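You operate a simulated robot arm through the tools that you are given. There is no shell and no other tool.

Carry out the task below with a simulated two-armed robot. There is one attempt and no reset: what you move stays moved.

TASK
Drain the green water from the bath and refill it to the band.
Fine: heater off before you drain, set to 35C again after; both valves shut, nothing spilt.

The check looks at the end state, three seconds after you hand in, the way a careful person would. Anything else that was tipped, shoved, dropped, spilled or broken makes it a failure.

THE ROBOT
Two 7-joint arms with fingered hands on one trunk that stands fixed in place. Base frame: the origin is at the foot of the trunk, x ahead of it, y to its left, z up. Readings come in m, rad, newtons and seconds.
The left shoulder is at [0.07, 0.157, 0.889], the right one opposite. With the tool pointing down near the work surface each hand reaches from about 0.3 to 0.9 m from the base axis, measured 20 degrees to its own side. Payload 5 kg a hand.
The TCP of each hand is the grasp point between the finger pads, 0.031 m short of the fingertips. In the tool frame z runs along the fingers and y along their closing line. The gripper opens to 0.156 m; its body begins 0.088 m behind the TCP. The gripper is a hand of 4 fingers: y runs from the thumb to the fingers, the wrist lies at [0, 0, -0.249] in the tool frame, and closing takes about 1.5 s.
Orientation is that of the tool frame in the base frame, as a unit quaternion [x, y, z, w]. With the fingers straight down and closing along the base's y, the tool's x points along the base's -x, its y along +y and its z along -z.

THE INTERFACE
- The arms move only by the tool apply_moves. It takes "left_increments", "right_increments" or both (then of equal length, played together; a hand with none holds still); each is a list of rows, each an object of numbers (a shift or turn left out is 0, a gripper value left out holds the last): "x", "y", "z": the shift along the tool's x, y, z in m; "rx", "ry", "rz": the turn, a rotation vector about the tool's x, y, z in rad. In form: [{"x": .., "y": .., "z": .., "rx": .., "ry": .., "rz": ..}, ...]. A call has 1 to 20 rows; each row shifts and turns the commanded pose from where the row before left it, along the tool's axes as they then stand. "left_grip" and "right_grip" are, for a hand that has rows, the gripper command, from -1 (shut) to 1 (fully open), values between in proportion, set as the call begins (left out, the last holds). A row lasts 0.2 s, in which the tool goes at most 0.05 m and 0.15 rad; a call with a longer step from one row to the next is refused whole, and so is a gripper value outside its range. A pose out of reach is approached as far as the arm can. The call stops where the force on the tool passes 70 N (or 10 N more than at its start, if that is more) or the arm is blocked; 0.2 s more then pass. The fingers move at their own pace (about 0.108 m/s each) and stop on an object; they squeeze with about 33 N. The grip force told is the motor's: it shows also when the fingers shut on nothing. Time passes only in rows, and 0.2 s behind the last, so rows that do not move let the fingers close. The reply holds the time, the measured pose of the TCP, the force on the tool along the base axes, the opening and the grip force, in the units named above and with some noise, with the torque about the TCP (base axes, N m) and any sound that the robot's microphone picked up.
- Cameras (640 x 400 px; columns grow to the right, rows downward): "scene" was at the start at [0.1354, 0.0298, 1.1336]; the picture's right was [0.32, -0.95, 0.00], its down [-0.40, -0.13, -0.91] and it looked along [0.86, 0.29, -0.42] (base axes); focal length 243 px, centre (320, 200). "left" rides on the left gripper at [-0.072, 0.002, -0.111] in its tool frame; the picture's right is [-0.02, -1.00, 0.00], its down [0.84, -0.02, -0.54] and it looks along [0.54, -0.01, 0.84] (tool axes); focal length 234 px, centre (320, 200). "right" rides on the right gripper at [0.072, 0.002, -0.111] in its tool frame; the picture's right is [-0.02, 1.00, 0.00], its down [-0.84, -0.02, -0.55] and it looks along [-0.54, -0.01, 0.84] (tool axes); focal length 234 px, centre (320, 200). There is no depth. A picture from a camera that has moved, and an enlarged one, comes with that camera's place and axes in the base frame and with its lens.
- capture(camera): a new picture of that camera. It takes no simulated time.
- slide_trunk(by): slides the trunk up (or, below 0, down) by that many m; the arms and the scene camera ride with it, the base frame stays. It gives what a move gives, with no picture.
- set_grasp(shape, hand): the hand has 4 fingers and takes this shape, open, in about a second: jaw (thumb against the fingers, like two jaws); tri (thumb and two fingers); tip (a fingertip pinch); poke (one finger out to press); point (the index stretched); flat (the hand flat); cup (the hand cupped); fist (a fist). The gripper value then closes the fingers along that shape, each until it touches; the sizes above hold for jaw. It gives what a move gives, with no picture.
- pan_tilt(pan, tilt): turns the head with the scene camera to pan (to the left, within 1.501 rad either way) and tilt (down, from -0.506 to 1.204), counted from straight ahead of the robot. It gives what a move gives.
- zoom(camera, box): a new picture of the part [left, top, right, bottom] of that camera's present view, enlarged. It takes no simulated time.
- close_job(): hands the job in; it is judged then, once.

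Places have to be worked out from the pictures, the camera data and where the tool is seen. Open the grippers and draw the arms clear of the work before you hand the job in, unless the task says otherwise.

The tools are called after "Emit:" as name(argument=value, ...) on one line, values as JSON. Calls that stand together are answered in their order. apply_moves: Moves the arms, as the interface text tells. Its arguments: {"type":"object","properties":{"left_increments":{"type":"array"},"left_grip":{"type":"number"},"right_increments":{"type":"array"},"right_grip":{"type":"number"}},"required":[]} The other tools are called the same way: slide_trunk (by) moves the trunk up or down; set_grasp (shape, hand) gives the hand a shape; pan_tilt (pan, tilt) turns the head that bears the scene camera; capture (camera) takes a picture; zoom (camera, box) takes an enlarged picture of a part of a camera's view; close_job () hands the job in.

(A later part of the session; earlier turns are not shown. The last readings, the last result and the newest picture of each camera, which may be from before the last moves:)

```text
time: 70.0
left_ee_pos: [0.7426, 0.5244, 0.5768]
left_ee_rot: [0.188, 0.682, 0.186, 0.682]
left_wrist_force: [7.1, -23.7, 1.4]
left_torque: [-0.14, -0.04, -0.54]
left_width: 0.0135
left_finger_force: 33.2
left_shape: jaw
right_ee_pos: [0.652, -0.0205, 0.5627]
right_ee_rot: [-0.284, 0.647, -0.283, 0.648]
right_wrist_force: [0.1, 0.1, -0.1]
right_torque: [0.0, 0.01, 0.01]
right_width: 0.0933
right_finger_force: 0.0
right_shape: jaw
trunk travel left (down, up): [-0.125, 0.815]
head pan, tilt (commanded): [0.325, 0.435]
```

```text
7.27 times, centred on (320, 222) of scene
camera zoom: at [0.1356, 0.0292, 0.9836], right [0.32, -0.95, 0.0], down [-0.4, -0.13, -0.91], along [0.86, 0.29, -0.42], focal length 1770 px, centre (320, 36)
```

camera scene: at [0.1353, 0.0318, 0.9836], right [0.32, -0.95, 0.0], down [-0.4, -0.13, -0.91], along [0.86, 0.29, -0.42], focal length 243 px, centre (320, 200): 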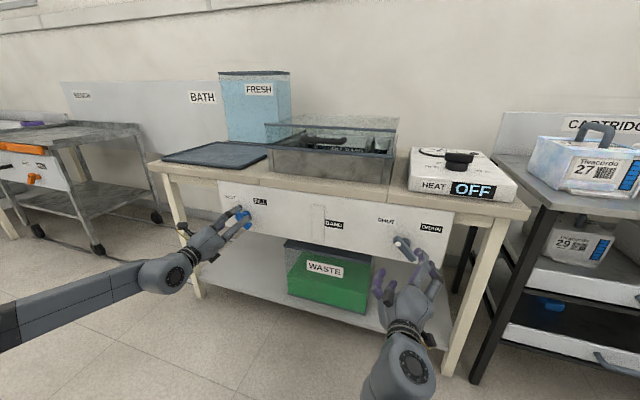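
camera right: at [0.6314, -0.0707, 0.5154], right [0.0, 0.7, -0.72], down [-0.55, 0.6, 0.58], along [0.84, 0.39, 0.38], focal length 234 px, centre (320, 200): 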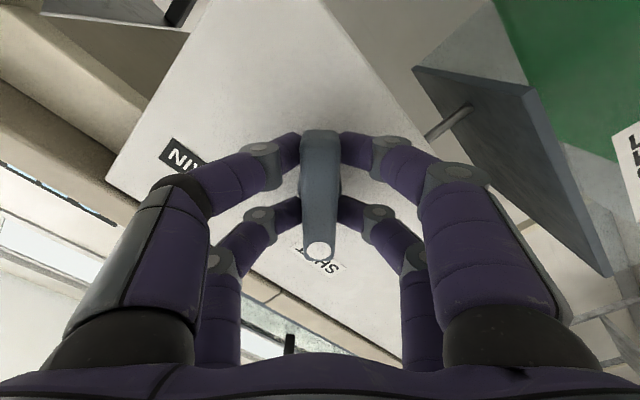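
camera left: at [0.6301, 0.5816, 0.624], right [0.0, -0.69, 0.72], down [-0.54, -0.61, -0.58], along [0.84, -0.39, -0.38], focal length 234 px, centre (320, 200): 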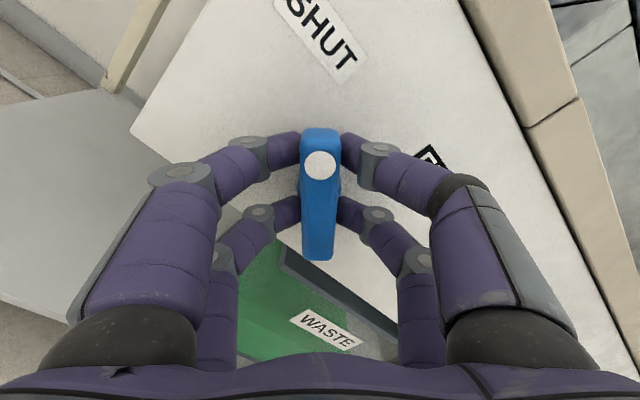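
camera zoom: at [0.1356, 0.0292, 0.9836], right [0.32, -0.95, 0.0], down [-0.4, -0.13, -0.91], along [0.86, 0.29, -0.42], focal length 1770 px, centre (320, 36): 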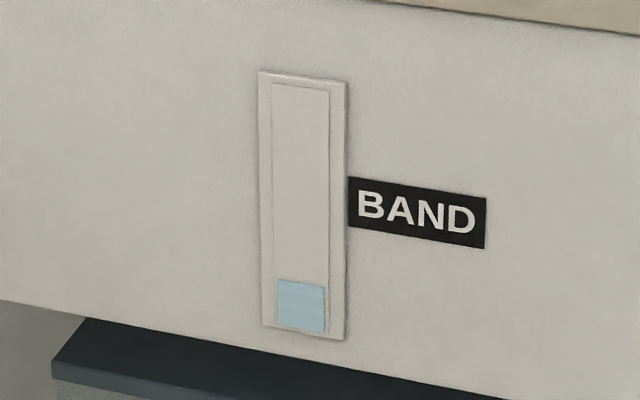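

The level is about 27 px higher in 4.2 s, or 6.5 px/s, with about 84 px remaining. I'll keep waiting.

Emit:
apply_moves(left_increments=[{}, {}, {}, {}, {}, {}, {}, {}, {}, {}, {}, {}, {}, {}, {}, {}, {}, {}, {}, {}])

Emit:
zoom(camera="scene", box=[290, 195, 350, 250])

Emit:
capture(camera="scene")

```text
time: 74.2
left_ee_pos: [0.7428, 0.5244, 0.5761]
left_ee_rot: [0.186, 0.682, 0.187, 0.682]
left_wrist_force: [6.5, -25.9, 1.3]
left_torque: [-0.17, -0.04, -0.56]
left_width: 0.0134
left_finger_force: 32.7
left_shape: jaw
right_ee_pos: [0.6526, -0.0184, 0.5637]
right_ee_rot: [-0.284, 0.648, -0.283, 0.648]
right_wrist_force: [1.0, 0.2, 0.8]
right_torque: [0.01, -0.03, 0.0]
right_width: 0.0931
right_finger_force: 0.1
right_shape: jaw
trunk travel left (down, up): [-0.125, 0.815]
head pan, tilt (commanded): [0.325, 0.435]
```

```text
7.27 times, centred on (320, 222) of scene
camera zoom: at [0.1356, 0.0286, 0.9836], right [0.32, -0.95, 0.0], down [-0.4, -0.13, -0.91], along [0.86, 0.29, -0.42], focal length 1770 px, centre (320, 36)
```

zoom: 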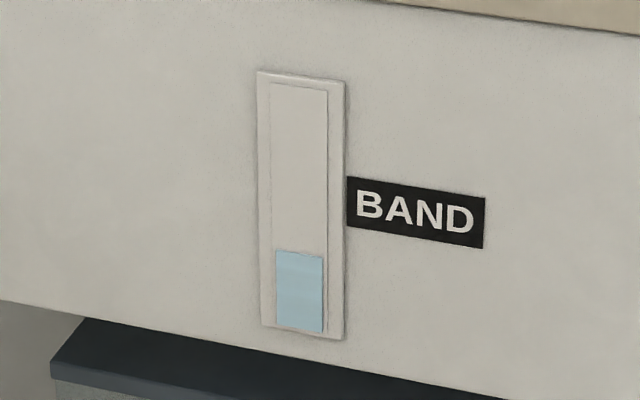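

```text
taken
camera scene: at [0.1356, 0.0286, 0.9836], right [0.32, -0.95, 0.0], down [-0.4, -0.13, -0.91], along [0.86, 0.29, -0.42], focal length 243 px, centre (320, 200)
```

scene: 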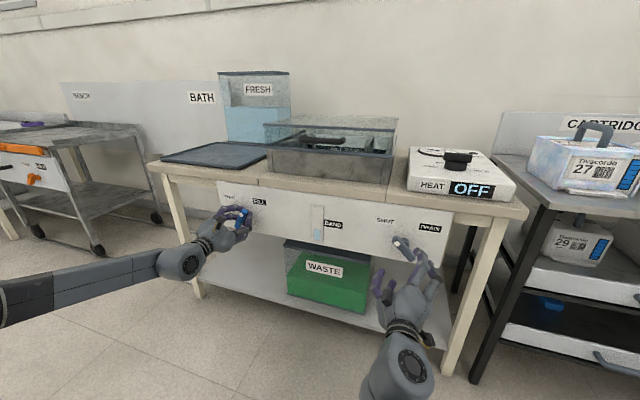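

The level is at about 253 and the target mid-band is about 196, so roughly 8 s to go. I'll wait another 4.2 s.

Emit:
apply_moves(left_increments=[{}, {}, {}, {}, {}, {}, {}, {}, {}, {}, {}, {}, {}, {}, {}, {}, {}, {}, {}, {}])

Emit:
zoom(camera="scene", box=[290, 195, 350, 250])

```text
time: 78.3
left_ee_pos: [0.7422, 0.5245, 0.5756]
left_ee_rot: [0.188, 0.682, 0.186, 0.682]
left_wrist_force: [7.3, -23.4, 2.5]
left_torque: [-0.12, -0.01, -0.56]
left_width: 0.0135
left_finger_force: 32.8
left_shape: jaw
right_ee_pos: [0.6531, -0.0193, 0.5631]
right_ee_rot: [-0.284, 0.648, -0.283, 0.648]
right_wrist_force: [0.0, 0.3, 0.5]
right_torque: [-0.02, -0.02, -0.02]
right_width: 0.0934
right_finger_force: 0.1
right_shape: jaw
trunk travel left (down, up): [-0.125, 0.815]
head pan, tilt (commanded): [0.325, 0.435]
```

```text
7.27 times, centred on (320, 222) of scene
camera zoom: at [0.1356, 0.0281, 0.9836], right [0.32, -0.95, 0.0], down [-0.4, -0.13, -0.91], along [0.86, 0.29, -0.42], focal length 1770 px, centre (320, 36)
```

zoom: 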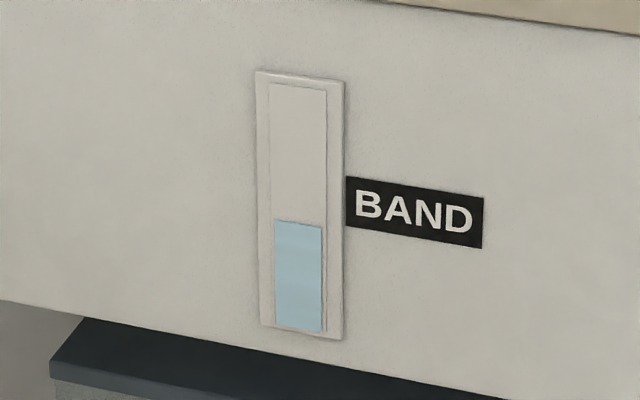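

The level is at 223 and rising about 7 px/s. I'll wait 2.8 s more and then begin closing in the same call, aiming for about 199, the same mid-band level as at the start.

Emit:
apply_moves(left_increments=[{}, {}, {}, {}, {}, {}, {}, {}, {}, {}, {}, {}, {}, {}, {"rz": -0.12}, {"rz": -0.12}, {"rz": -0.12}, {"rz": -0.12}, {"rz": -0.12}, {}])

Emit:
zoom(camera="scene", box=[290, 195, 350, 250])

Emit:
zoom(camera="scene", box=[210, 170, 390, 280])

```text
time: 82.5
left_ee_pos: [0.7433, 0.5277, 0.5756]
left_ee_rot: [-0.024, 0.707, -0.023, 0.707]
left_wrist_force: [7.4, -10.5, 3.7]
left_torque: [-0.1, -0.15, -0.3]
left_width: 0.0134
left_finger_force: 32.7
left_shape: jaw
right_ee_pos: [0.6521, -0.018, 0.5622]
right_ee_rot: [-0.284, 0.648, -0.283, 0.648]
right_wrist_force: [-0.1, 0.5, -1.3]
right_torque: [0.02, 0.0, 0.0]
right_width: 0.0929
right_finger_force: 0.0
right_shape: jaw
trunk travel left (down, up): [-0.125, 0.815]
head pan, tilt (commanded): [0.325, 0.435]
```

```text
7.27 times, centred on (320, 222) of scene
camera zoom: at [0.1354, 0.0283, 0.9837], right [0.32, -0.95, 0.0], down [-0.4, -0.13, -0.91], along [0.86, 0.29, -0.42], focal length 1770 px, centre (320, 36)
```

zoom: 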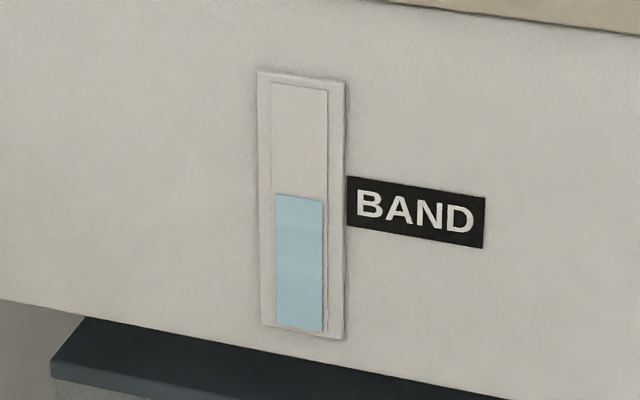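

```text
3.56 times, centred on (300, 225) of scene
camera zoom: at [0.1354, 0.0283, 0.9837], right [0.32, -0.95, 0.0], down [-0.4, -0.13, -0.91], along [0.86, 0.29, -0.42], focal length 865 px, centre (391, 111)
```

zoom: 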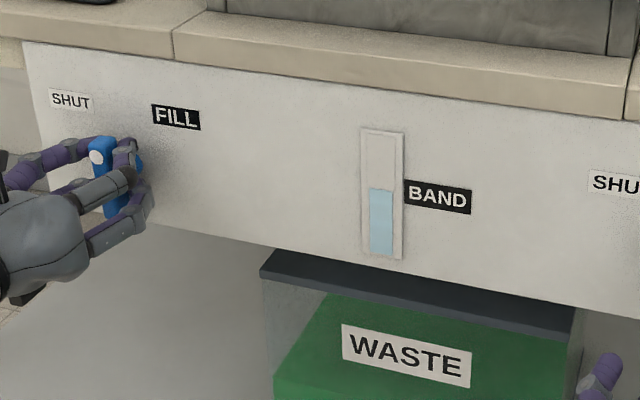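

The level is at 194–200 px, essentially identical to the original mid-band reading. I'll finish closing the fill lever to SHUT.

Emit:
apply_moves(left_increments=[{"y": 0.001, "rz": -0.12}, {"y": 0.001, "rz": -0.12}, {"rz": -0.12}, {"rz": -0.12}, {"rz": -0.12}, {"rz": -0.12}, {"rz": -0.05}, {}])

Emit:
capture(camera="left")

Emit:
zoom(camera="scene", box=[290, 195, 350, 250])

Emit:
zoom(camera="scene", box=[210, 180, 290, 240])

```text
time: 84.3
left_ee_pos: [0.7442, 0.5289, 0.574]
left_ee_rot: [-0.288, 0.646, -0.287, 0.646]
left_wrist_force: [7.6, 0.7, 0.7]
left_torque: [0.59, -0.06, 0.05]
left_width: 0.014
left_finger_force: 33.3
left_shape: jaw
right_ee_pos: [0.6536, -0.0171, 0.5625]
right_ee_rot: [-0.284, 0.647, -0.283, 0.649]
right_wrist_force: [0.6, 0.0, 1.0]
right_torque: [-0.01, 0.03, 0.0]
right_width: 0.0932
right_finger_force: 0.1
right_shape: jaw
trunk travel left (down, up): [-0.125, 0.815]
head pan, tilt (commanded): [0.325, 0.435]
```

```text
taken
camera left: at [0.631, 0.5845, 0.6209], right [0.0, -0.65, 0.76], down [-0.54, -0.64, -0.55], along [0.84, -0.41, -0.36], focal length 234 px, centre (320, 200)
```

left: 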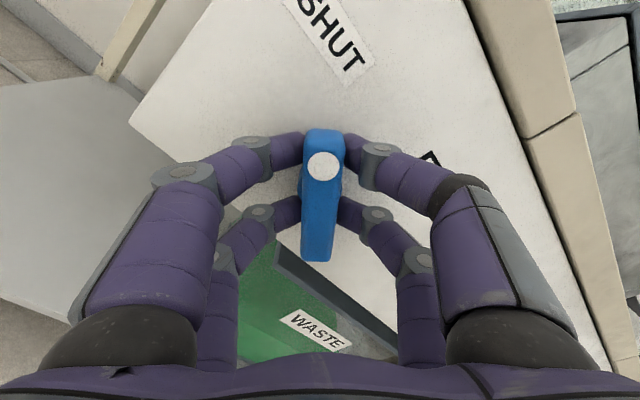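

```text
7.27 times, centred on (320, 222) of scene
camera zoom: at [0.1359, 0.0291, 0.9835], right [0.32, -0.95, 0.0], down [-0.4, -0.14, -0.91], along [0.86, 0.29, -0.42], focal length 1770 px, centre (320, 36)
```

zoom: 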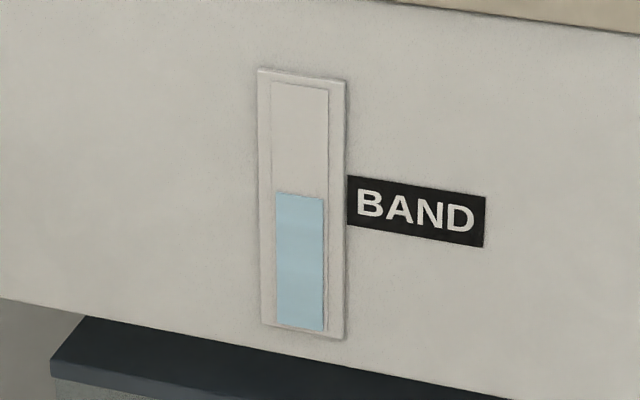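

```text
6.67 times, centred on (250, 210) of scene
camera zoom: at [0.1359, 0.0291, 0.9835], right [0.32, -0.95, 0.0], down [-0.4, -0.14, -0.91], along [0.86, 0.29, -0.42], focal length 1622 px, centre (787, 133)
```

zoom: 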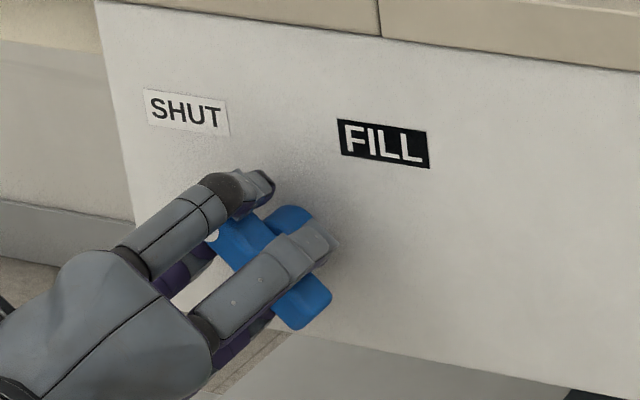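

It's shut and the level holds in the band. I'll open the left hand and draw it straight back.

Emit:
apply_moves(left_increments=[{}, {}, {}, {}, {"z": -0.02}, {"z": -0.03}, {"z": -0.04}, {"z": -0.04}, {"z": -0.04}, {}], left_grip=0.2)

Emit:
zoom(camera="scene", box=[290, 195, 350, 250])

Emit:
zoom(camera="scene", box=[210, 180, 290, 240])

Emit:
zoom(camera="scene", box=[360, 205, 460, 275])

Emit:
capture(camera="scene")

```text
time: 86.5
left_ee_pos: [0.5728, 0.5281, 0.5755]
left_ee_rot: [-0.289, 0.645, -0.287, 0.646]
left_wrist_force: [-0.4, 0.4, -0.1]
left_torque: [0.0, 0.03, -0.04]
left_width: 0.0932
left_finger_force: 0.0
left_shape: jaw
right_ee_pos: [0.6521, -0.0182, 0.562]
right_ee_rot: [-0.285, 0.647, -0.282, 0.648]
right_wrist_force: [-0.1, 0.4, 0.2]
right_torque: [-0.01, 0.0, 0.02]
right_width: 0.0932
right_finger_force: 0.0
right_shape: jaw
trunk travel left (down, up): [-0.125, 0.815]
head pan, tilt (commanded): [0.325, 0.435]
```

```text
7.27 times, centred on (320, 222) of scene
camera zoom: at [0.1352, 0.029, 0.9836], right [0.32, -0.95, 0.0], down [-0.4, -0.13, -0.91], along [0.86, 0.29, -0.42], focal length 1770 px, centre (320, 36)
```

zoom: 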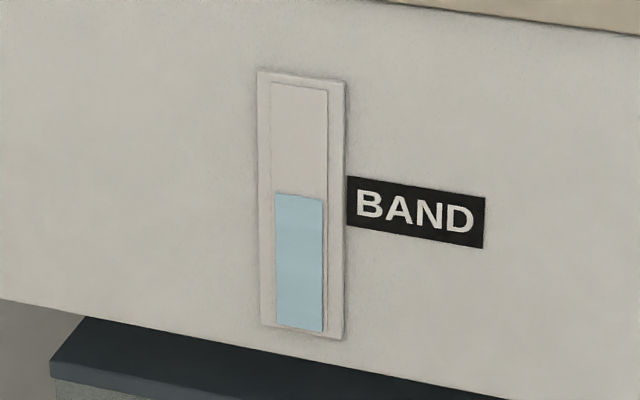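

```text
6.67 times, centred on (250, 210) of scene
camera zoom: at [0.1352, 0.029, 0.9836], right [0.32, -0.95, 0.0], down [-0.4, -0.13, -0.91], along [0.86, 0.29, -0.42], focal length 1622 px, centre (787, 133)
```

zoom: 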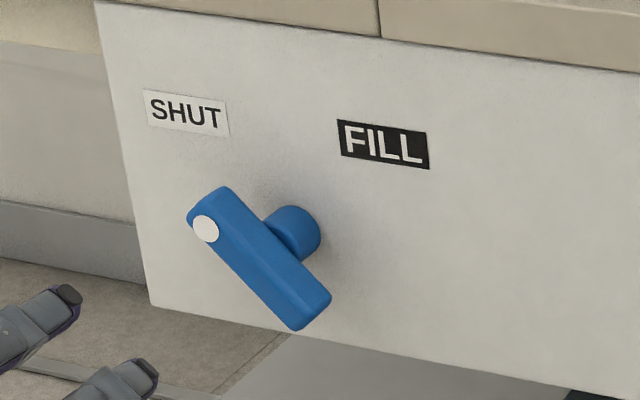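

```text
5.71 times, centred on (410, 240) of scene
camera zoom: at [0.1352, 0.029, 0.9836], right [0.32, -0.95, 0.0], down [-0.4, -0.13, -0.91], along [0.86, 0.29, -0.42], focal length 1390 px, centre (-194, -29)
```

zoom: 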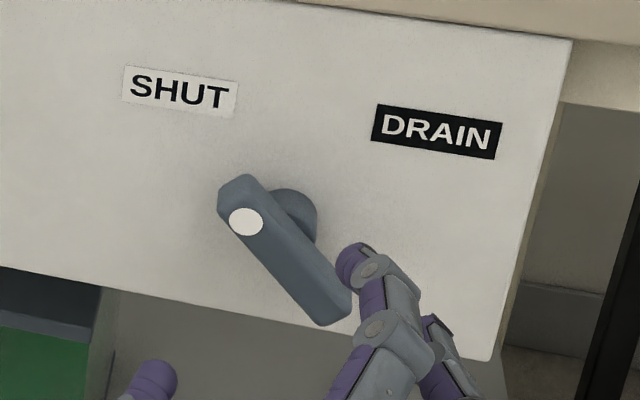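

```text
taken
camera scene: at [0.1352, 0.029, 0.9836], right [0.32, -0.95, 0.0], down [-0.4, -0.13, -0.91], along [0.86, 0.29, -0.42], focal length 243 px, centre (320, 200)
```

scene: 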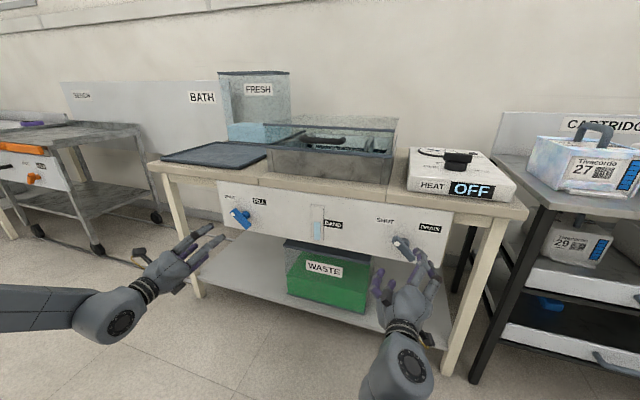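

Both valves are shut and the water stands mid-band and steady. Next is the heater: I'll pull the right hand back and unroll it (and the left too), then raise the trunk again.

Emit:
apply_moves(right_increments=[{"z": -0.04}, {"z": -0.04}, {"rz": 0.14}, {"rz": 0.14}, {"rz": 0.14}, {"rz": 0.14}, {"rz": 0.14}, {"rz": 0.125}, {}], left_increments=[{"z": -0.02}, {"z": -0.02}, {"rz": 0.14}, {"rz": 0.14}, {"rz": 0.14}, {"rz": 0.14}, {"rz": 0.14}, {"rz": 0.135}, {}])

Emit:
slide_trunk(by=0.3)

Emit:
capture(camera="scene")

```text
time: 88.5
left_ee_pos: [0.5334, 0.5295, 0.5748]
left_ee_rot: [-0.001, 0.708, 0.0, 0.707]
left_wrist_force: [-0.2, 0.2, -0.3]
left_torque: [-0.02, 0.02, -0.01]
left_width: 0.0932
left_finger_force: 0.1
left_shape: jaw
right_ee_pos: [0.5727, -0.0182, 0.5637]
right_ee_rot: [0.0, 0.706, 0.001, 0.708]
right_wrist_force: [0.7, 0.2, -0.1]
right_torque: [0.01, -0.01, 0.0]
right_width: 0.0929
right_finger_force: 0.0
right_shape: jaw
trunk travel left (down, up): [-0.125, 0.815]
head pan, tilt (commanded): [0.325, 0.435]
```

```text
time: 91.5
left_ee_pos: [0.5322, 0.5281, 0.8738]
left_ee_rot: [-0.002, 0.707, 0.0, 0.707]
left_wrist_force: [0.1, 0.1, 1.1]
left_torque: [0.03, 0.01, 0.0]
left_width: 0.0931
left_finger_force: 0.0
left_shape: jaw
right_ee_pos: [0.5711, -0.0203, 0.8635]
right_ee_rot: [-0.002, 0.707, 0.0, 0.707]
right_wrist_force: [0.0, -0.8, 0.1]
right_torque: [-0.03, 0.02, 0.01]
right_width: 0.0932
right_finger_force: 0.1
right_shape: jaw
trunk travel left (down, up): [-0.425, 0.515]
head pan, tilt (commanded): [0.325, 0.435]
```

```text
taken
camera scene: at [0.1354, 0.0292, 1.2836], right [0.32, -0.95, 0.0], down [-0.4, -0.13, -0.91], along [0.86, 0.29, -0.42], focal length 243 px, centre (320, 200)
```

scene: 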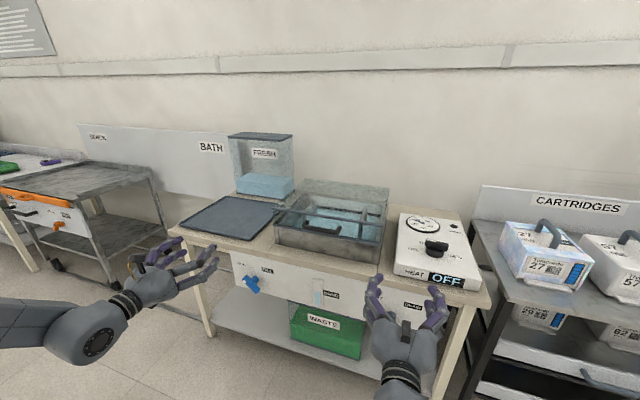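

All is as expected: bath refilled with clear pale-blue water, both valves shut, heater OFF. I'll raise the right hand, tilt it back down to the 0.28 rad tilt, and roll it to match the knob's OFF position.

Emit:
apply_moves(right_increments=[{"x": -0.034, "y": -0.034}, {"x": -0.034, "y": -0.034}, {"x": -0.034, "y": -0.034}, {"ry": 0.143}, {"ry": 0.143}, {"ry": 0.143}, {"ry": 0.143}, {"ry": 0.143}, {"ry": 0.143}, {"ry": 0.143}, {"ry": 0.143}, {"ry": 0.147}, {}], right_grip=-0.04)

Emit:
apply_moves(right_increments=[{"rz": -0.143}, {"rz": -0.143}, {"rz": -0.143}, {"rz": -0.143}, {"rz": -0.143}, {"rz": -0.143}, {"rz": -0.143}, {"rz": -0.143}, {"rz": -0.143}, {"rz": -0.143}, {"rz": -0.141}, {}])

```text
time: 93.7
left_ee_pos: [0.534, 0.5296, 0.8752]
left_ee_rot: [-0.002, 0.707, 0.001, 0.707]
left_wrist_force: [0.6, 0.2, -0.1]
left_torque: [-0.03, 0.0, 0.0]
left_width: 0.093
left_finger_force: 0.1
left_shape: jaw
right_ee_pos: [0.6028, -0.191, 0.9009]
right_ee_rot: [0.009, 0.943, -0.117, 0.311]
right_wrist_force: [0.9, -0.3, 0.3]
right_torque: [-0.02, 0.02, -0.03]
right_width: 0.075
right_finger_force: 0.1
right_shape: jaw
right hand out of reach, approached as far as the arm can: row 9, 10
trunk travel left (down, up): [-0.425, 0.515]
head pan, tilt (commanded): [0.325, 0.435]
stopped in row 10 (right hand): the arm was blocked; the commanded pose is now the measured one
```

```text
time: 96.3
left_ee_pos: [0.5324, 0.5304, 0.8741]
left_ee_rot: [-0.001, 0.707, -0.001, 0.707]
left_wrist_force: [0.2, 0.6, -0.2]
left_torque: [0.02, -0.02, -0.01]
left_width: 0.0933
left_finger_force: 0.0
left_shape: jaw
right_ee_pos: [0.6067, -0.1874, 0.8887]
right_ee_rot: [-0.663, 0.671, -0.3, 0.142]
right_wrist_force: [-1.0, 0.4, -0.2]
right_torque: [0.01, 0.02, -0.02]
right_width: 0.0748
right_finger_force: 0.1
right_shape: jaw
right hand out of reach, approached as far as the arm can: row 11
trunk travel left (down, up): [-0.425, 0.515]
head pan, tilt (commanded): [0.325, 0.435]
```

The arm was blocked near a joint limit partway, so orientation and position are off. I'll look before correcting.

Emit:
capture(camera="scene")

Emit:
capture(camera="right")

Emit:
pan_tilt(pan=-0.5, tilt=0.7)

Emit:
capture(camera="scene")

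```text
taken
camera scene: at [0.1351, 0.0299, 1.2836], right [0.32, -0.95, 0.0], down [-0.4, -0.14, -0.91], along [0.86, 0.29, -0.42], focal length 243 px, centre (320, 200)
```

scene: 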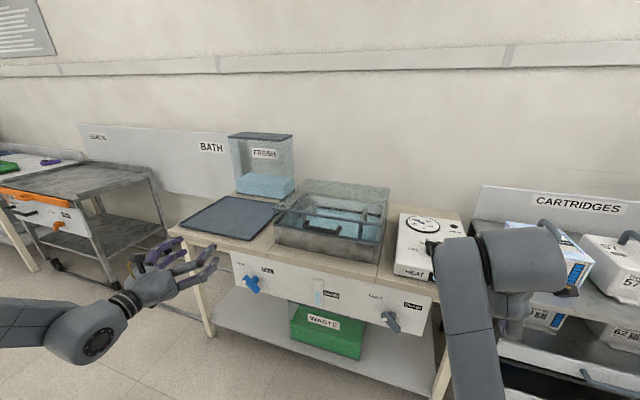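

```text
taken
camera right: at [0.5342, -0.2323, 0.9894], right [-0.8, -0.03, -0.6], down [-0.23, 0.94, 0.26], along [0.55, 0.35, -0.76], focal length 234 px, centre (320, 200)
```

right: 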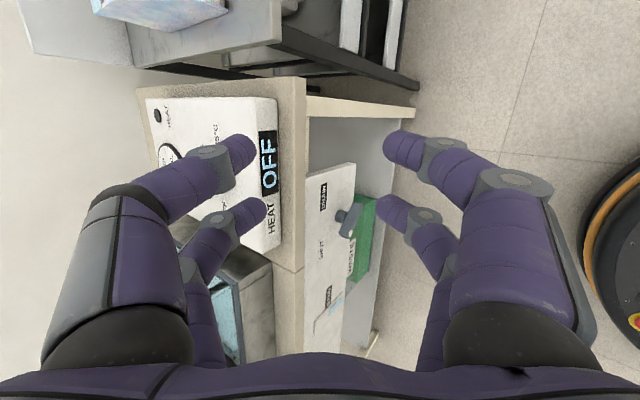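

```text
time: 97.5
left_ee_pos: [0.5327, 0.5299, 0.8748]
left_ee_rot: [-0.001, 0.707, 0.0, 0.707]
left_wrist_force: [-0.5, 0.7, -0.4]
left_torque: [0.0, 0.01, 0.0]
left_width: 0.0932
left_finger_force: 0.1
left_shape: jaw
right_ee_pos: [0.6073, -0.1873, 0.8882]
right_ee_rot: [-0.661, 0.673, -0.301, 0.141]
right_wrist_force: [0.0, 0.7, -0.5]
right_torque: [-0.04, 0.0, 0.0]
right_width: 0.0748
right_finger_force: 0.1
right_shape: jaw
trunk travel left (down, up): [-0.425, 0.515]
head pan, tilt (commanded): [-0.499, 0.7]
```

```text
taken
camera scene: at [0.1227, -0.041, 1.26], right [-0.48, -0.88, 0.0], down [-0.57, 0.31, -0.77], along [0.67, -0.37, -0.64], focal length 243 px, centre (320, 200)
```

scene: 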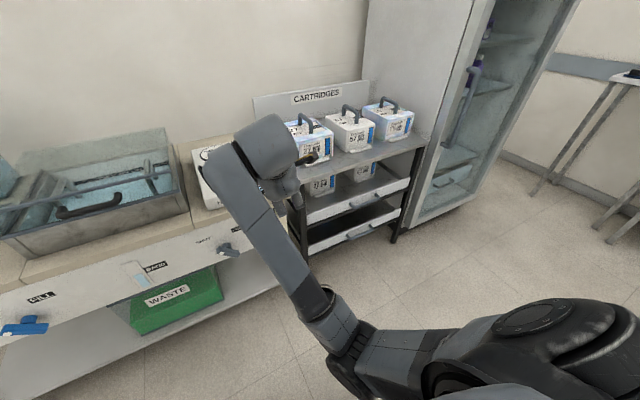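

The arm isn't hitting anything; it's just folded near a wrist limit with the hand close in. I'll extend the hand forward and up toward the heater, where this orientation was reachable before, then fix the orientation there.

Emit:
apply_moves(right_increments=[{"x": -0.0122, "y": -0.0403, "z": 0.0088}, {"x": -0.0122, "y": -0.0403, "z": 0.0088}, {"x": -0.0122, "y": -0.0403, "z": 0.0088}, {"x": -0.0122, "y": -0.0403, "z": 0.0088}, {"x": -0.0122, "y": -0.0403, "z": 0.0088}, {}])

Emit:
pan_tilt(pan=0.0, tilt=0.5)

Emit:
capture(camera="scene")

Emit:
capture(camera="right")

```text
time: 98.9
left_ee_pos: [0.5337, 0.5286, 0.8745]
left_ee_rot: [0.0, 0.707, 0.0, 0.707]
left_wrist_force: [0.8, 0.3, -0.3]
left_torque: [-0.02, 0.06, 0.06]
left_width: 0.0933
left_finger_force: 0.0
left_shape: jaw
right_ee_pos: [0.8016, -0.1267, 0.9609]
right_ee_rot: [-0.662, 0.673, -0.298, 0.139]
right_wrist_force: [0.2, -1.1, 1.3]
right_torque: [0.03, 0.01, -0.03]
right_width: 0.0752
right_finger_force: 0.0
right_shape: jaw
trunk travel left (down, up): [-0.425, 0.515]
head pan, tilt (commanded): [-0.499, 0.7]
```

```text
time: 99.8
left_ee_pos: [0.5338, 0.5307, 0.8739]
left_ee_rot: [-0.001, 0.707, 0.0, 0.707]
left_wrist_force: [0.1, -1.0, 0.7]
left_torque: [0.0, -0.02, -0.03]
left_width: 0.0931
left_finger_force: 0.0
left_shape: jaw
right_ee_pos: [0.7998, -0.1262, 0.96]
right_ee_rot: [-0.662, 0.673, -0.299, 0.14]
right_wrist_force: [-0.4, 0.1, -0.5]
right_torque: [-0.02, -0.03, -0.03]
right_width: 0.0748
right_finger_force: 0.0
right_shape: jaw
trunk travel left (down, up): [-0.425, 0.515]
head pan, tilt (commanded): [0.0, 0.499]
```

```text
taken
camera scene: at [0.1391, -0.0005, 1.2777], right [0.0, -1.0, 0.0], down [-0.48, 0.0, -0.88], along [0.88, 0.0, -0.48], focal length 243 px, centre (320, 200)
```

scene: 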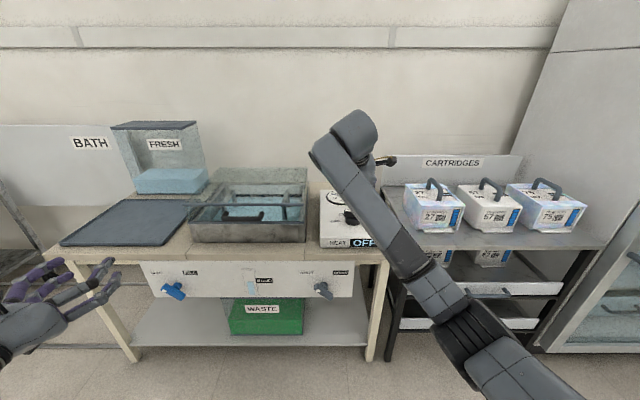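

```text
taken
camera right: at [0.7285, -0.1727, 1.0617], right [-0.81, -0.03, -0.59], down [-0.23, 0.94, 0.26], along [0.54, 0.35, -0.76], focal length 234 px, centre (320, 200)
```

right: 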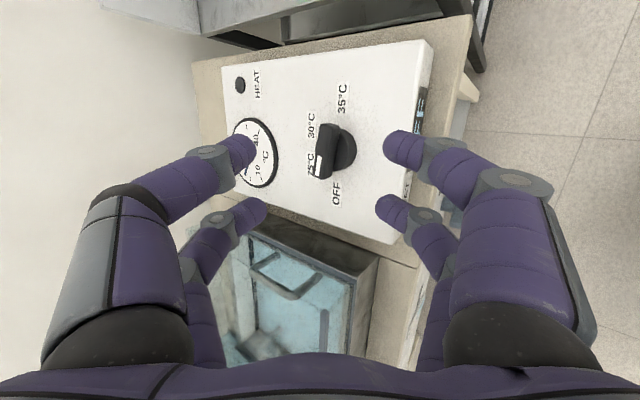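

The hand is extended and clear over the heater. I computed the tool-frame correction (-0.3585, -0.2241, 0.020) rad to restore the 0.28 rad forward tilt with the closing line along x, and I'll apply it.

Emit:
apply_moves(right_increments=[{"rx": -0.0896, "ry": -0.056, "rz": 0.005}, {"rx": -0.0896, "ry": -0.056, "rz": 0.005}, {"rx": -0.0896, "ry": -0.056, "rz": 0.005}, {"rx": -0.0897, "ry": -0.0561, "rz": 0.0052}, {}])

Emit:
capture(camera="right")

```text
time: 101.0
left_ee_pos: [0.534, 0.5301, 0.8743]
left_ee_rot: [-0.001, 0.707, -0.001, 0.707]
left_wrist_force: [0.3, 0.3, -0.9]
left_torque: [0.03, -0.03, -0.01]
left_width: 0.0931
left_finger_force: 0.0
left_shape: jaw
right_ee_pos: [0.7999, -0.1258, 0.9597]
right_ee_rot: [-0.699, 0.702, -0.097, 0.097]
right_wrist_force: [-0.7, 0.1, -0.1]
right_torque: [0.01, 0.02, -0.01]
right_width: 0.0749
right_finger_force: 0.0
right_shape: jaw
trunk travel left (down, up): [-0.425, 0.515]
head pan, tilt (commanded): [0.0, 0.499]
```

```text
taken
camera right: at [0.7686, -0.1979, 1.0669], right [-0.96, 0.03, -0.27], down [-0.12, 0.84, 0.53], along [0.24, 0.54, -0.8], focal length 234 px, centre (320, 200)
```

right: 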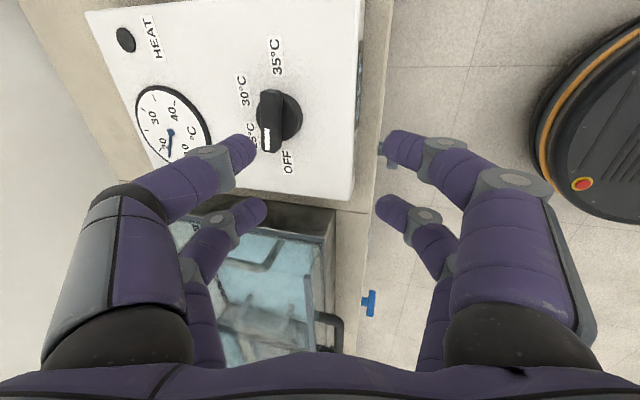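

The orientation is right. I'll move to a point 6 cm back along the tool axis from the grip pose and check alignment.

Emit:
apply_moves(right_increments=[{"x": -0.0011, "y": -0.0187, "z": 0.034}, {"x": -0.0011, "y": -0.0187, "z": 0.034}, {"x": -0.0011, "y": -0.0186, "z": 0.0341}, {}])

Emit:
capture(camera="right")

```text
time: 102.0
left_ee_pos: [0.5321, 0.5295, 0.8749]
left_ee_rot: [-0.001, 0.707, 0.0, 0.707]
left_wrist_force: [0.4, 0.0, 0.0]
left_torque: [0.02, 0.03, 0.01]
left_width: 0.0932
left_finger_force: 0.0
left_shape: jaw
right_ee_pos: [0.8811, -0.1246, 0.8757]
right_ee_rot: [-0.699, 0.702, -0.098, 0.097]
right_wrist_force: [-0.3, -0.7, 0.9]
right_torque: [0.02, -0.04, 0.01]
right_width: 0.0748
right_finger_force: 0.1
right_shape: jaw
trunk travel left (down, up): [-0.425, 0.515]
head pan, tilt (commanded): [0.0, 0.499]
```

```text
taken
camera right: at [0.8498, -0.1956, 0.9828], right [-0.96, 0.03, -0.27], down [-0.13, 0.84, 0.53], along [0.24, 0.54, -0.8], focal length 234 px, centre (320, 200)
```

right: 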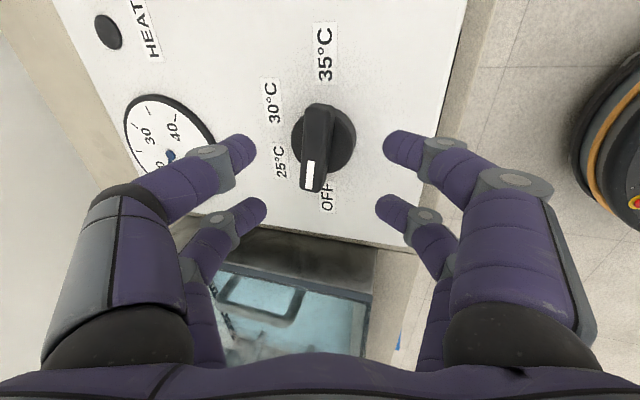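

The bar is about 3 mm off-centre and the mark is about 7° short of full OFF relative to the tool. I'll trim the roll by 0.1 rad, shift 3 mm, and descend along the tool axis to the grip height.

Emit:
apply_moves(right_increments=[{"y": -0.003, "rz": 0.1}, {"z": 0.025}, {"z": 0.02}, {"z": 0.012}, {}])

Emit:
capture(camera="right")

```text
time: 103.2
left_ee_pos: [0.5328, 0.5289, 0.8731]
left_ee_rot: [-0.001, 0.707, 0.0, 0.707]
left_wrist_force: [1.6, 1.1, -0.2]
left_torque: [0.0, 0.05, -0.01]
left_width: 0.093
left_finger_force: 0.1
left_shape: jaw
right_ee_pos: [0.9005, -0.1234, 0.8214]
right_ee_rot: [-0.663, 0.736, -0.093, 0.1]
right_wrist_force: [0.3, -0.7, -0.8]
right_torque: [0.01, 0.01, 0.03]
right_width: 0.075
right_finger_force: 0.1
right_shape: jaw
trunk travel left (down, up): [-0.425, 0.515]
head pan, tilt (commanded): [0.0, 0.499]
```

```text
taken
camera right: at [0.8614, -0.1945, 0.9268], right [-0.95, 0.13, -0.27], down [-0.04, 0.83, 0.55], along [0.29, 0.54, -0.79], focal length 234 px, centre (320, 200)
```

right: 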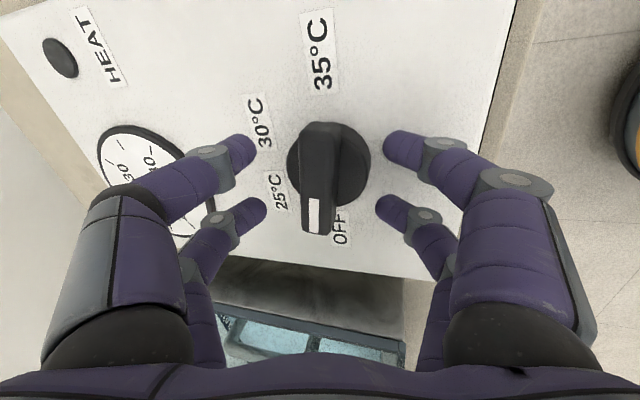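

It's well centred with no contact. I'll go 2 mm lower and close on the bar.

Emit:
apply_moves(right_increments=[{"z": 0.0025}, {}])

Emit:
apply_moves(right_increments=[{}, {}, {}, {}, {}, {}], right_grip=-1)

Emit:
capture(camera="right")

```text
time: 103.8
left_ee_pos: [0.5333, 0.53, 0.8736]
left_ee_rot: [-0.001, 0.707, 0.0, 0.707]
left_wrist_force: [-0.4, 0.4, 0.8]
left_torque: [0.02, -0.03, 0.01]
left_width: 0.0932
left_finger_force: 0.0
left_shape: jaw
right_ee_pos: [0.9007, -0.1235, 0.8195]
right_ee_rot: [-0.663, 0.737, -0.092, 0.101]
right_wrist_force: [0.0, -0.2, 0.1]
right_torque: [0.02, 0.02, -0.01]
right_width: 0.0748
right_finger_force: 0.0
right_shape: jaw
trunk travel left (down, up): [-0.425, 0.515]
head pan, tilt (commanded): [0.0, 0.499]
```

```text
time: 105.2
left_ee_pos: [0.5327, 0.5296, 0.8743]
left_ee_rot: [-0.001, 0.708, 0.0, 0.707]
left_wrist_force: [0.1, 0.3, 0.0]
left_torque: [0.0, 0.0, -0.01]
left_width: 0.0932
left_finger_force: 0.0
left_shape: jaw
right_ee_pos: [0.9011, -0.1236, 0.8185]
right_ee_rot: [-0.663, 0.736, -0.091, 0.101]
right_wrist_force: [1.9, -0.2, -1.1]
right_torque: [-0.06, 0.44, 0.02]
right_width: 0.0229
right_finger_force: 33.7
right_shape: jaw
trunk travel left (down, up): [-0.425, 0.515]
head pan, tilt (commanded): [0.0, 0.499]
```

```text
taken
camera right: at [0.8624, -0.1945, 0.924], right [-0.95, 0.13, -0.27], down [-0.04, 0.83, 0.55], along [0.29, 0.54, -0.79], focal length 234 px, centre (320, 200)
```

right: 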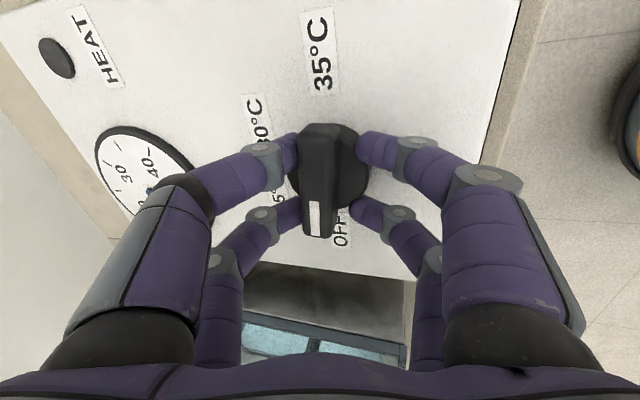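

The near-side fingertips look like they've stopped against the round base disc rather than the bar. I'll open slightly, rise 5 mm and re-close for a grip on the bar itself.

Emit:
apply_moves(right_increments=[{}, {}, {"z": -0.005}, {}], right_grip=-0.3)

Emit:
apply_moves(right_increments=[{}, {}, {}, {}, {}], right_grip=-1)

Emit:
capture(camera="right")

```text
time: 106.2
left_ee_pos: [0.5332, 0.5294, 0.8753]
left_ee_rot: [0.0, 0.707, 0.0, 0.707]
left_wrist_force: [0.2, -0.4, 0.9]
left_torque: [-0.03, 0.01, 0.02]
left_width: 0.0932
left_finger_force: 0.0
left_shape: jaw
right_ee_pos: [0.9002, -0.1239, 0.824]
right_ee_rot: [-0.663, 0.736, -0.093, 0.101]
right_wrist_force: [-0.8, 0.1, -0.2]
right_torque: [0.02, 0.0, -0.02]
right_width: 0.0544
right_finger_force: 0.0
right_shape: jaw
trunk travel left (down, up): [-0.425, 0.515]
head pan, tilt (commanded): [0.0, 0.499]
```

```text
time: 107.4
left_ee_pos: [0.5324, 0.53, 0.8742]
left_ee_rot: [-0.002, 0.708, -0.001, 0.707]
left_wrist_force: [0.7, 0.4, 0.0]
left_torque: [0.0, 0.02, 0.0]
left_width: 0.0933
left_finger_force: 0.1
left_shape: jaw
right_ee_pos: [0.8987, -0.1238, 0.8239]
right_ee_rot: [-0.663, 0.736, -0.092, 0.1]
right_wrist_force: [-1.8, 3.7, 1.1]
right_torque: [0.22, 1.17, 0.02]
right_width: 0.0243
right_finger_force: 33.0
right_shape: jaw
trunk travel left (down, up): [-0.425, 0.515]
head pan, tilt (commanded): [0.0, 0.499]
```

```text
taken
camera right: at [0.8605, -0.1939, 0.9296], right [-0.95, 0.13, -0.27], down [-0.04, 0.83, 0.55], along [0.29, 0.54, -0.79], focal length 234 px, centre (320, 200)
```

right: 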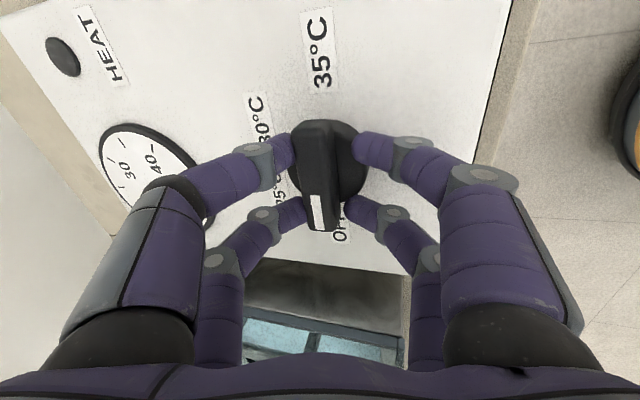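

It's gripped at 24 mm. I'll start turning clockwise (seen from above) toward 35, checking for slip.

Emit:
apply_moves(right_increments=[{"rz": 0.1}, {"rz": 0.1}, {"rz": 0.1}, {"rz": 0.1}, {"rz": 0.1}, {"rz": 0.1}, {}])

Emit:
capture(camera="right")

```text
time: 109.0
left_ee_pos: [0.5333, 0.529, 0.8748]
left_ee_rot: [-0.001, 0.707, 0.0, 0.707]
left_wrist_force: [0.3, -0.1, 0.2]
left_torque: [-0.02, 0.01, -0.02]
left_width: 0.0931
left_finger_force: 0.0
left_shape: jaw
right_ee_pos: [0.9004, -0.1249, 0.8244]
right_ee_rot: [-0.415, 0.9, -0.059, 0.123]
right_wrist_force: [2.4, 0.9, 2.8]
right_torque: [-0.42, 1.19, 0.01]
right_width: 0.0235
right_finger_force: 32.9
right_shape: jaw
trunk travel left (down, up): [-0.425, 0.515]
head pan, tilt (commanded): [0.0, 0.499]
```

```text
taken
camera right: at [0.8239, -0.1768, 0.9195], right [-0.72, 0.67, -0.2], down [0.39, 0.63, 0.67], along [0.58, 0.4, -0.71], focal length 234 px, centre (320, 200)
```

right: 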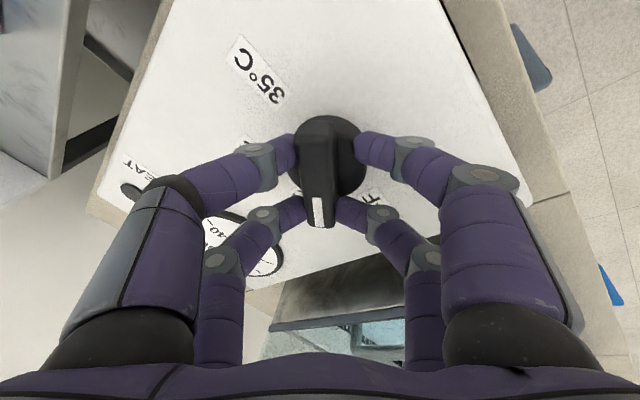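

It turns cleanly with low forces. I'll keep going.

Emit:
apply_moves(right_increments=[{"rz": 0.1}, {"rz": 0.1}, {"rz": 0.1}, {"rz": 0.1}, {"rz": 0.1}, {"rz": 0.1}, {"rz": 0.1}, {"rz": 0.1}, {}])

Emit:
capture(camera="right")

```text
time: 111.0
left_ee_pos: [0.5331, 0.5277, 0.875]
left_ee_rot: [0.0, 0.707, 0.001, 0.708]
left_wrist_force: [0.6, 0.4, 0.2]
left_torque: [0.03, 0.01, -0.01]
left_width: 0.0933
left_finger_force: 0.0
left_shape: jaw
right_ee_pos: [0.9011, -0.1266, 0.8248]
right_ee_rot: [-0.031, 0.99, -0.007, 0.137]
right_wrist_force: [5.5, -18.4, 8.9]
right_torque: [-1.01, 1.38, -0.11]
right_width: 0.0248
right_finger_force: 33.0
right_shape: jaw
trunk travel left (down, up): [-0.425, 0.515]
head pan, tilt (commanded): [0.0, 0.499]
```

```text
taken
camera right: at [0.8002, -0.1284, 0.913], right [-0.04, 1.0, -0.01], down [0.66, 0.04, 0.75], along [0.75, 0.02, -0.66], focal length 234 px, centre (320, 200)
```

right: 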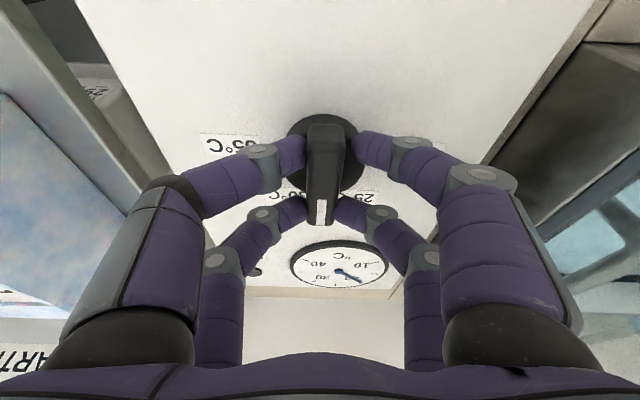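

It's at the halfway point with an 18 N side load. I'll relieve it by about 2.5 mm and continue.

Emit:
apply_moves(right_increments=[{"y": -0.0025, "rz": 0.05}, {"rz": 0.1}, {"rz": 0.1}, {"rz": 0.1}, {"rz": 0.1}, {"rz": 0.1}, {}])

Emit:
capture(camera="right")

```text
time: 112.6
left_ee_pos: [0.5318, 0.5293, 0.8757]
left_ee_rot: [-0.001, 0.707, 0.001, 0.708]
left_wrist_force: [-0.3, -0.5, -0.1]
left_torque: [0.01, 0.05, 0.0]
left_width: 0.0931
left_finger_force: 0.0
left_shape: jaw
right_ee_pos: [0.8982, -0.1271, 0.8244]
right_ee_rot: [0.238, 0.962, 0.032, 0.132]
right_wrist_force: [-19.1, -13.8, 5.5]
right_torque: [-0.68, 1.6, -0.06]
right_width: 0.0227
right_finger_force: 33.1
right_shape: jaw
trunk travel left (down, up): [-0.425, 0.515]
head pan, tilt (commanded): [0.0, 0.499]
```

```text
taken
camera right: at [0.8076, -0.0915, 0.9162], right [0.47, 0.87, 0.13], down [0.56, -0.41, 0.72], along [0.68, -0.27, -0.68], focal length 234 px, centre (320, 200)
```

right: 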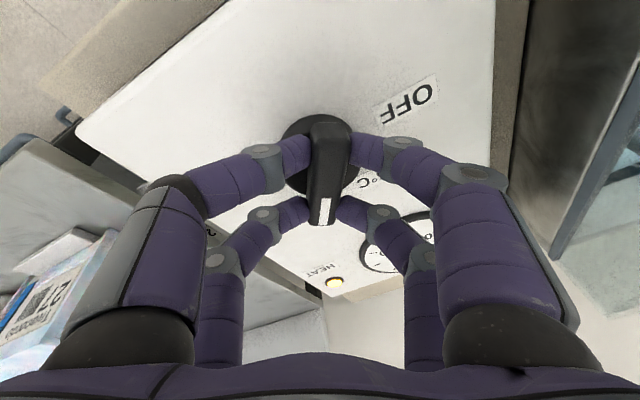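

The HEAT lamp has come on. I'll ease the load and continue the remaining ~62° in steps.

Emit:
apply_moves(right_increments=[{"x": 0.001, "y": -0.0022, "z": -0.0006, "rz": 0.05}, {"rz": 0.1}, {"rz": 0.1}, {"rz": 0.1}, {"rz": 0.1}, {"rz": 0.1}, {}])

Emit:
capture(camera="right")

```text
time: 114.2
left_ee_pos: [0.532, 0.5304, 0.8747]
left_ee_rot: [-0.002, 0.707, 0.0, 0.707]
left_wrist_force: [-0.7, -0.3, -0.3]
left_torque: [-0.02, 0.02, -0.02]
left_width: 0.0932
left_finger_force: 0.1
left_shape: jaw
right_ee_pos: [0.8949, -0.1259, 0.8244]
right_ee_rot: [0.489, 0.861, 0.067, 0.119]
right_wrist_force: [-19.7, 2.4, -2.9]
right_torque: [-0.88, 0.7, 0.05]
right_width: 0.0216
right_finger_force: 33.0
right_shape: jaw
trunk travel left (down, up): [-0.425, 0.515]
head pan, tilt (commanded): [0.0, 0.499]
```

```text
taken
camera right: at [0.8326, -0.063, 0.9232], right [0.84, 0.49, 0.24], down [0.25, -0.73, 0.64], along [0.48, -0.48, -0.73], focal length 234 px, centre (320, 200)
```

right: 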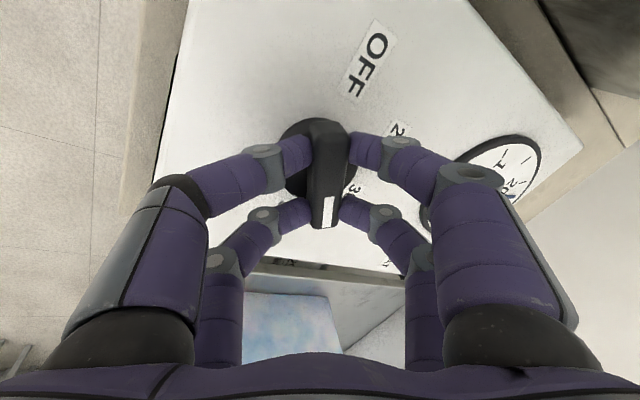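

There's about 31° left and the loads are steady. I'll finish to 35 and check the display and the mark.

Emit:
apply_moves(right_increments=[{"rz": 0.1}, {"rz": 0.1}, {"rz": 0.1}, {"rz": 0.1}, {"rz": 0.1}, {"rz": 0.04}, {}])

Emit:
capture(camera="right")

Emit:
zoom(camera="scene", box=[300, 160, 440, 270])

```text
time: 115.8
left_ee_pos: [0.5323, 0.5308, 0.8741]
left_ee_rot: [-0.001, 0.707, -0.001, 0.707]
left_wrist_force: [0.2, 0.6, -0.2]
left_torque: [-0.02, 0.04, -0.03]
left_width: 0.0931
left_finger_force: 0.1
left_shape: jaw
right_ee_pos: [0.8972, -0.1246, 0.8263]
right_ee_rot: [0.701, 0.7, 0.096, 0.098]
right_wrist_force: [-15.7, 17.1, -1.9]
right_torque: [-1.04, 1.01, 0.15]
right_width: 0.0206
right_finger_force: 33.8
right_shape: jaw
trunk travel left (down, up): [-0.425, 0.515]
head pan, tilt (commanded): [0.0, 0.499]
```

```text
taken
camera right: at [0.8689, -0.0523, 0.9342], right [0.96, -0.03, 0.27], down [-0.17, -0.84, 0.52], along [0.21, -0.55, -0.81], focal length 234 px, centre (320, 200)
```

right: 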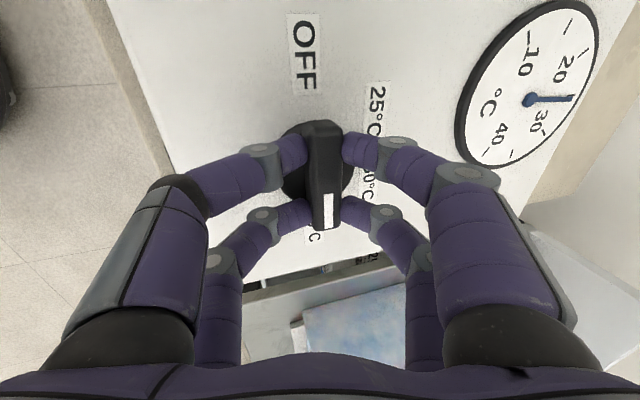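

```text
3.64 times, centred on (370, 215) of scene
camera zoom: at [0.1376, 0.002, 1.2779], right [0.0, -1.0, 0.0], down [-0.48, 0.0, -0.88], along [0.88, 0.0, -0.48], focal length 885 px, centre (138, 146)
```

zoom: 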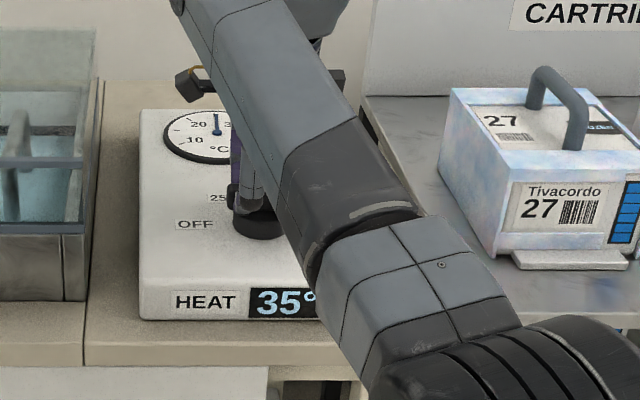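

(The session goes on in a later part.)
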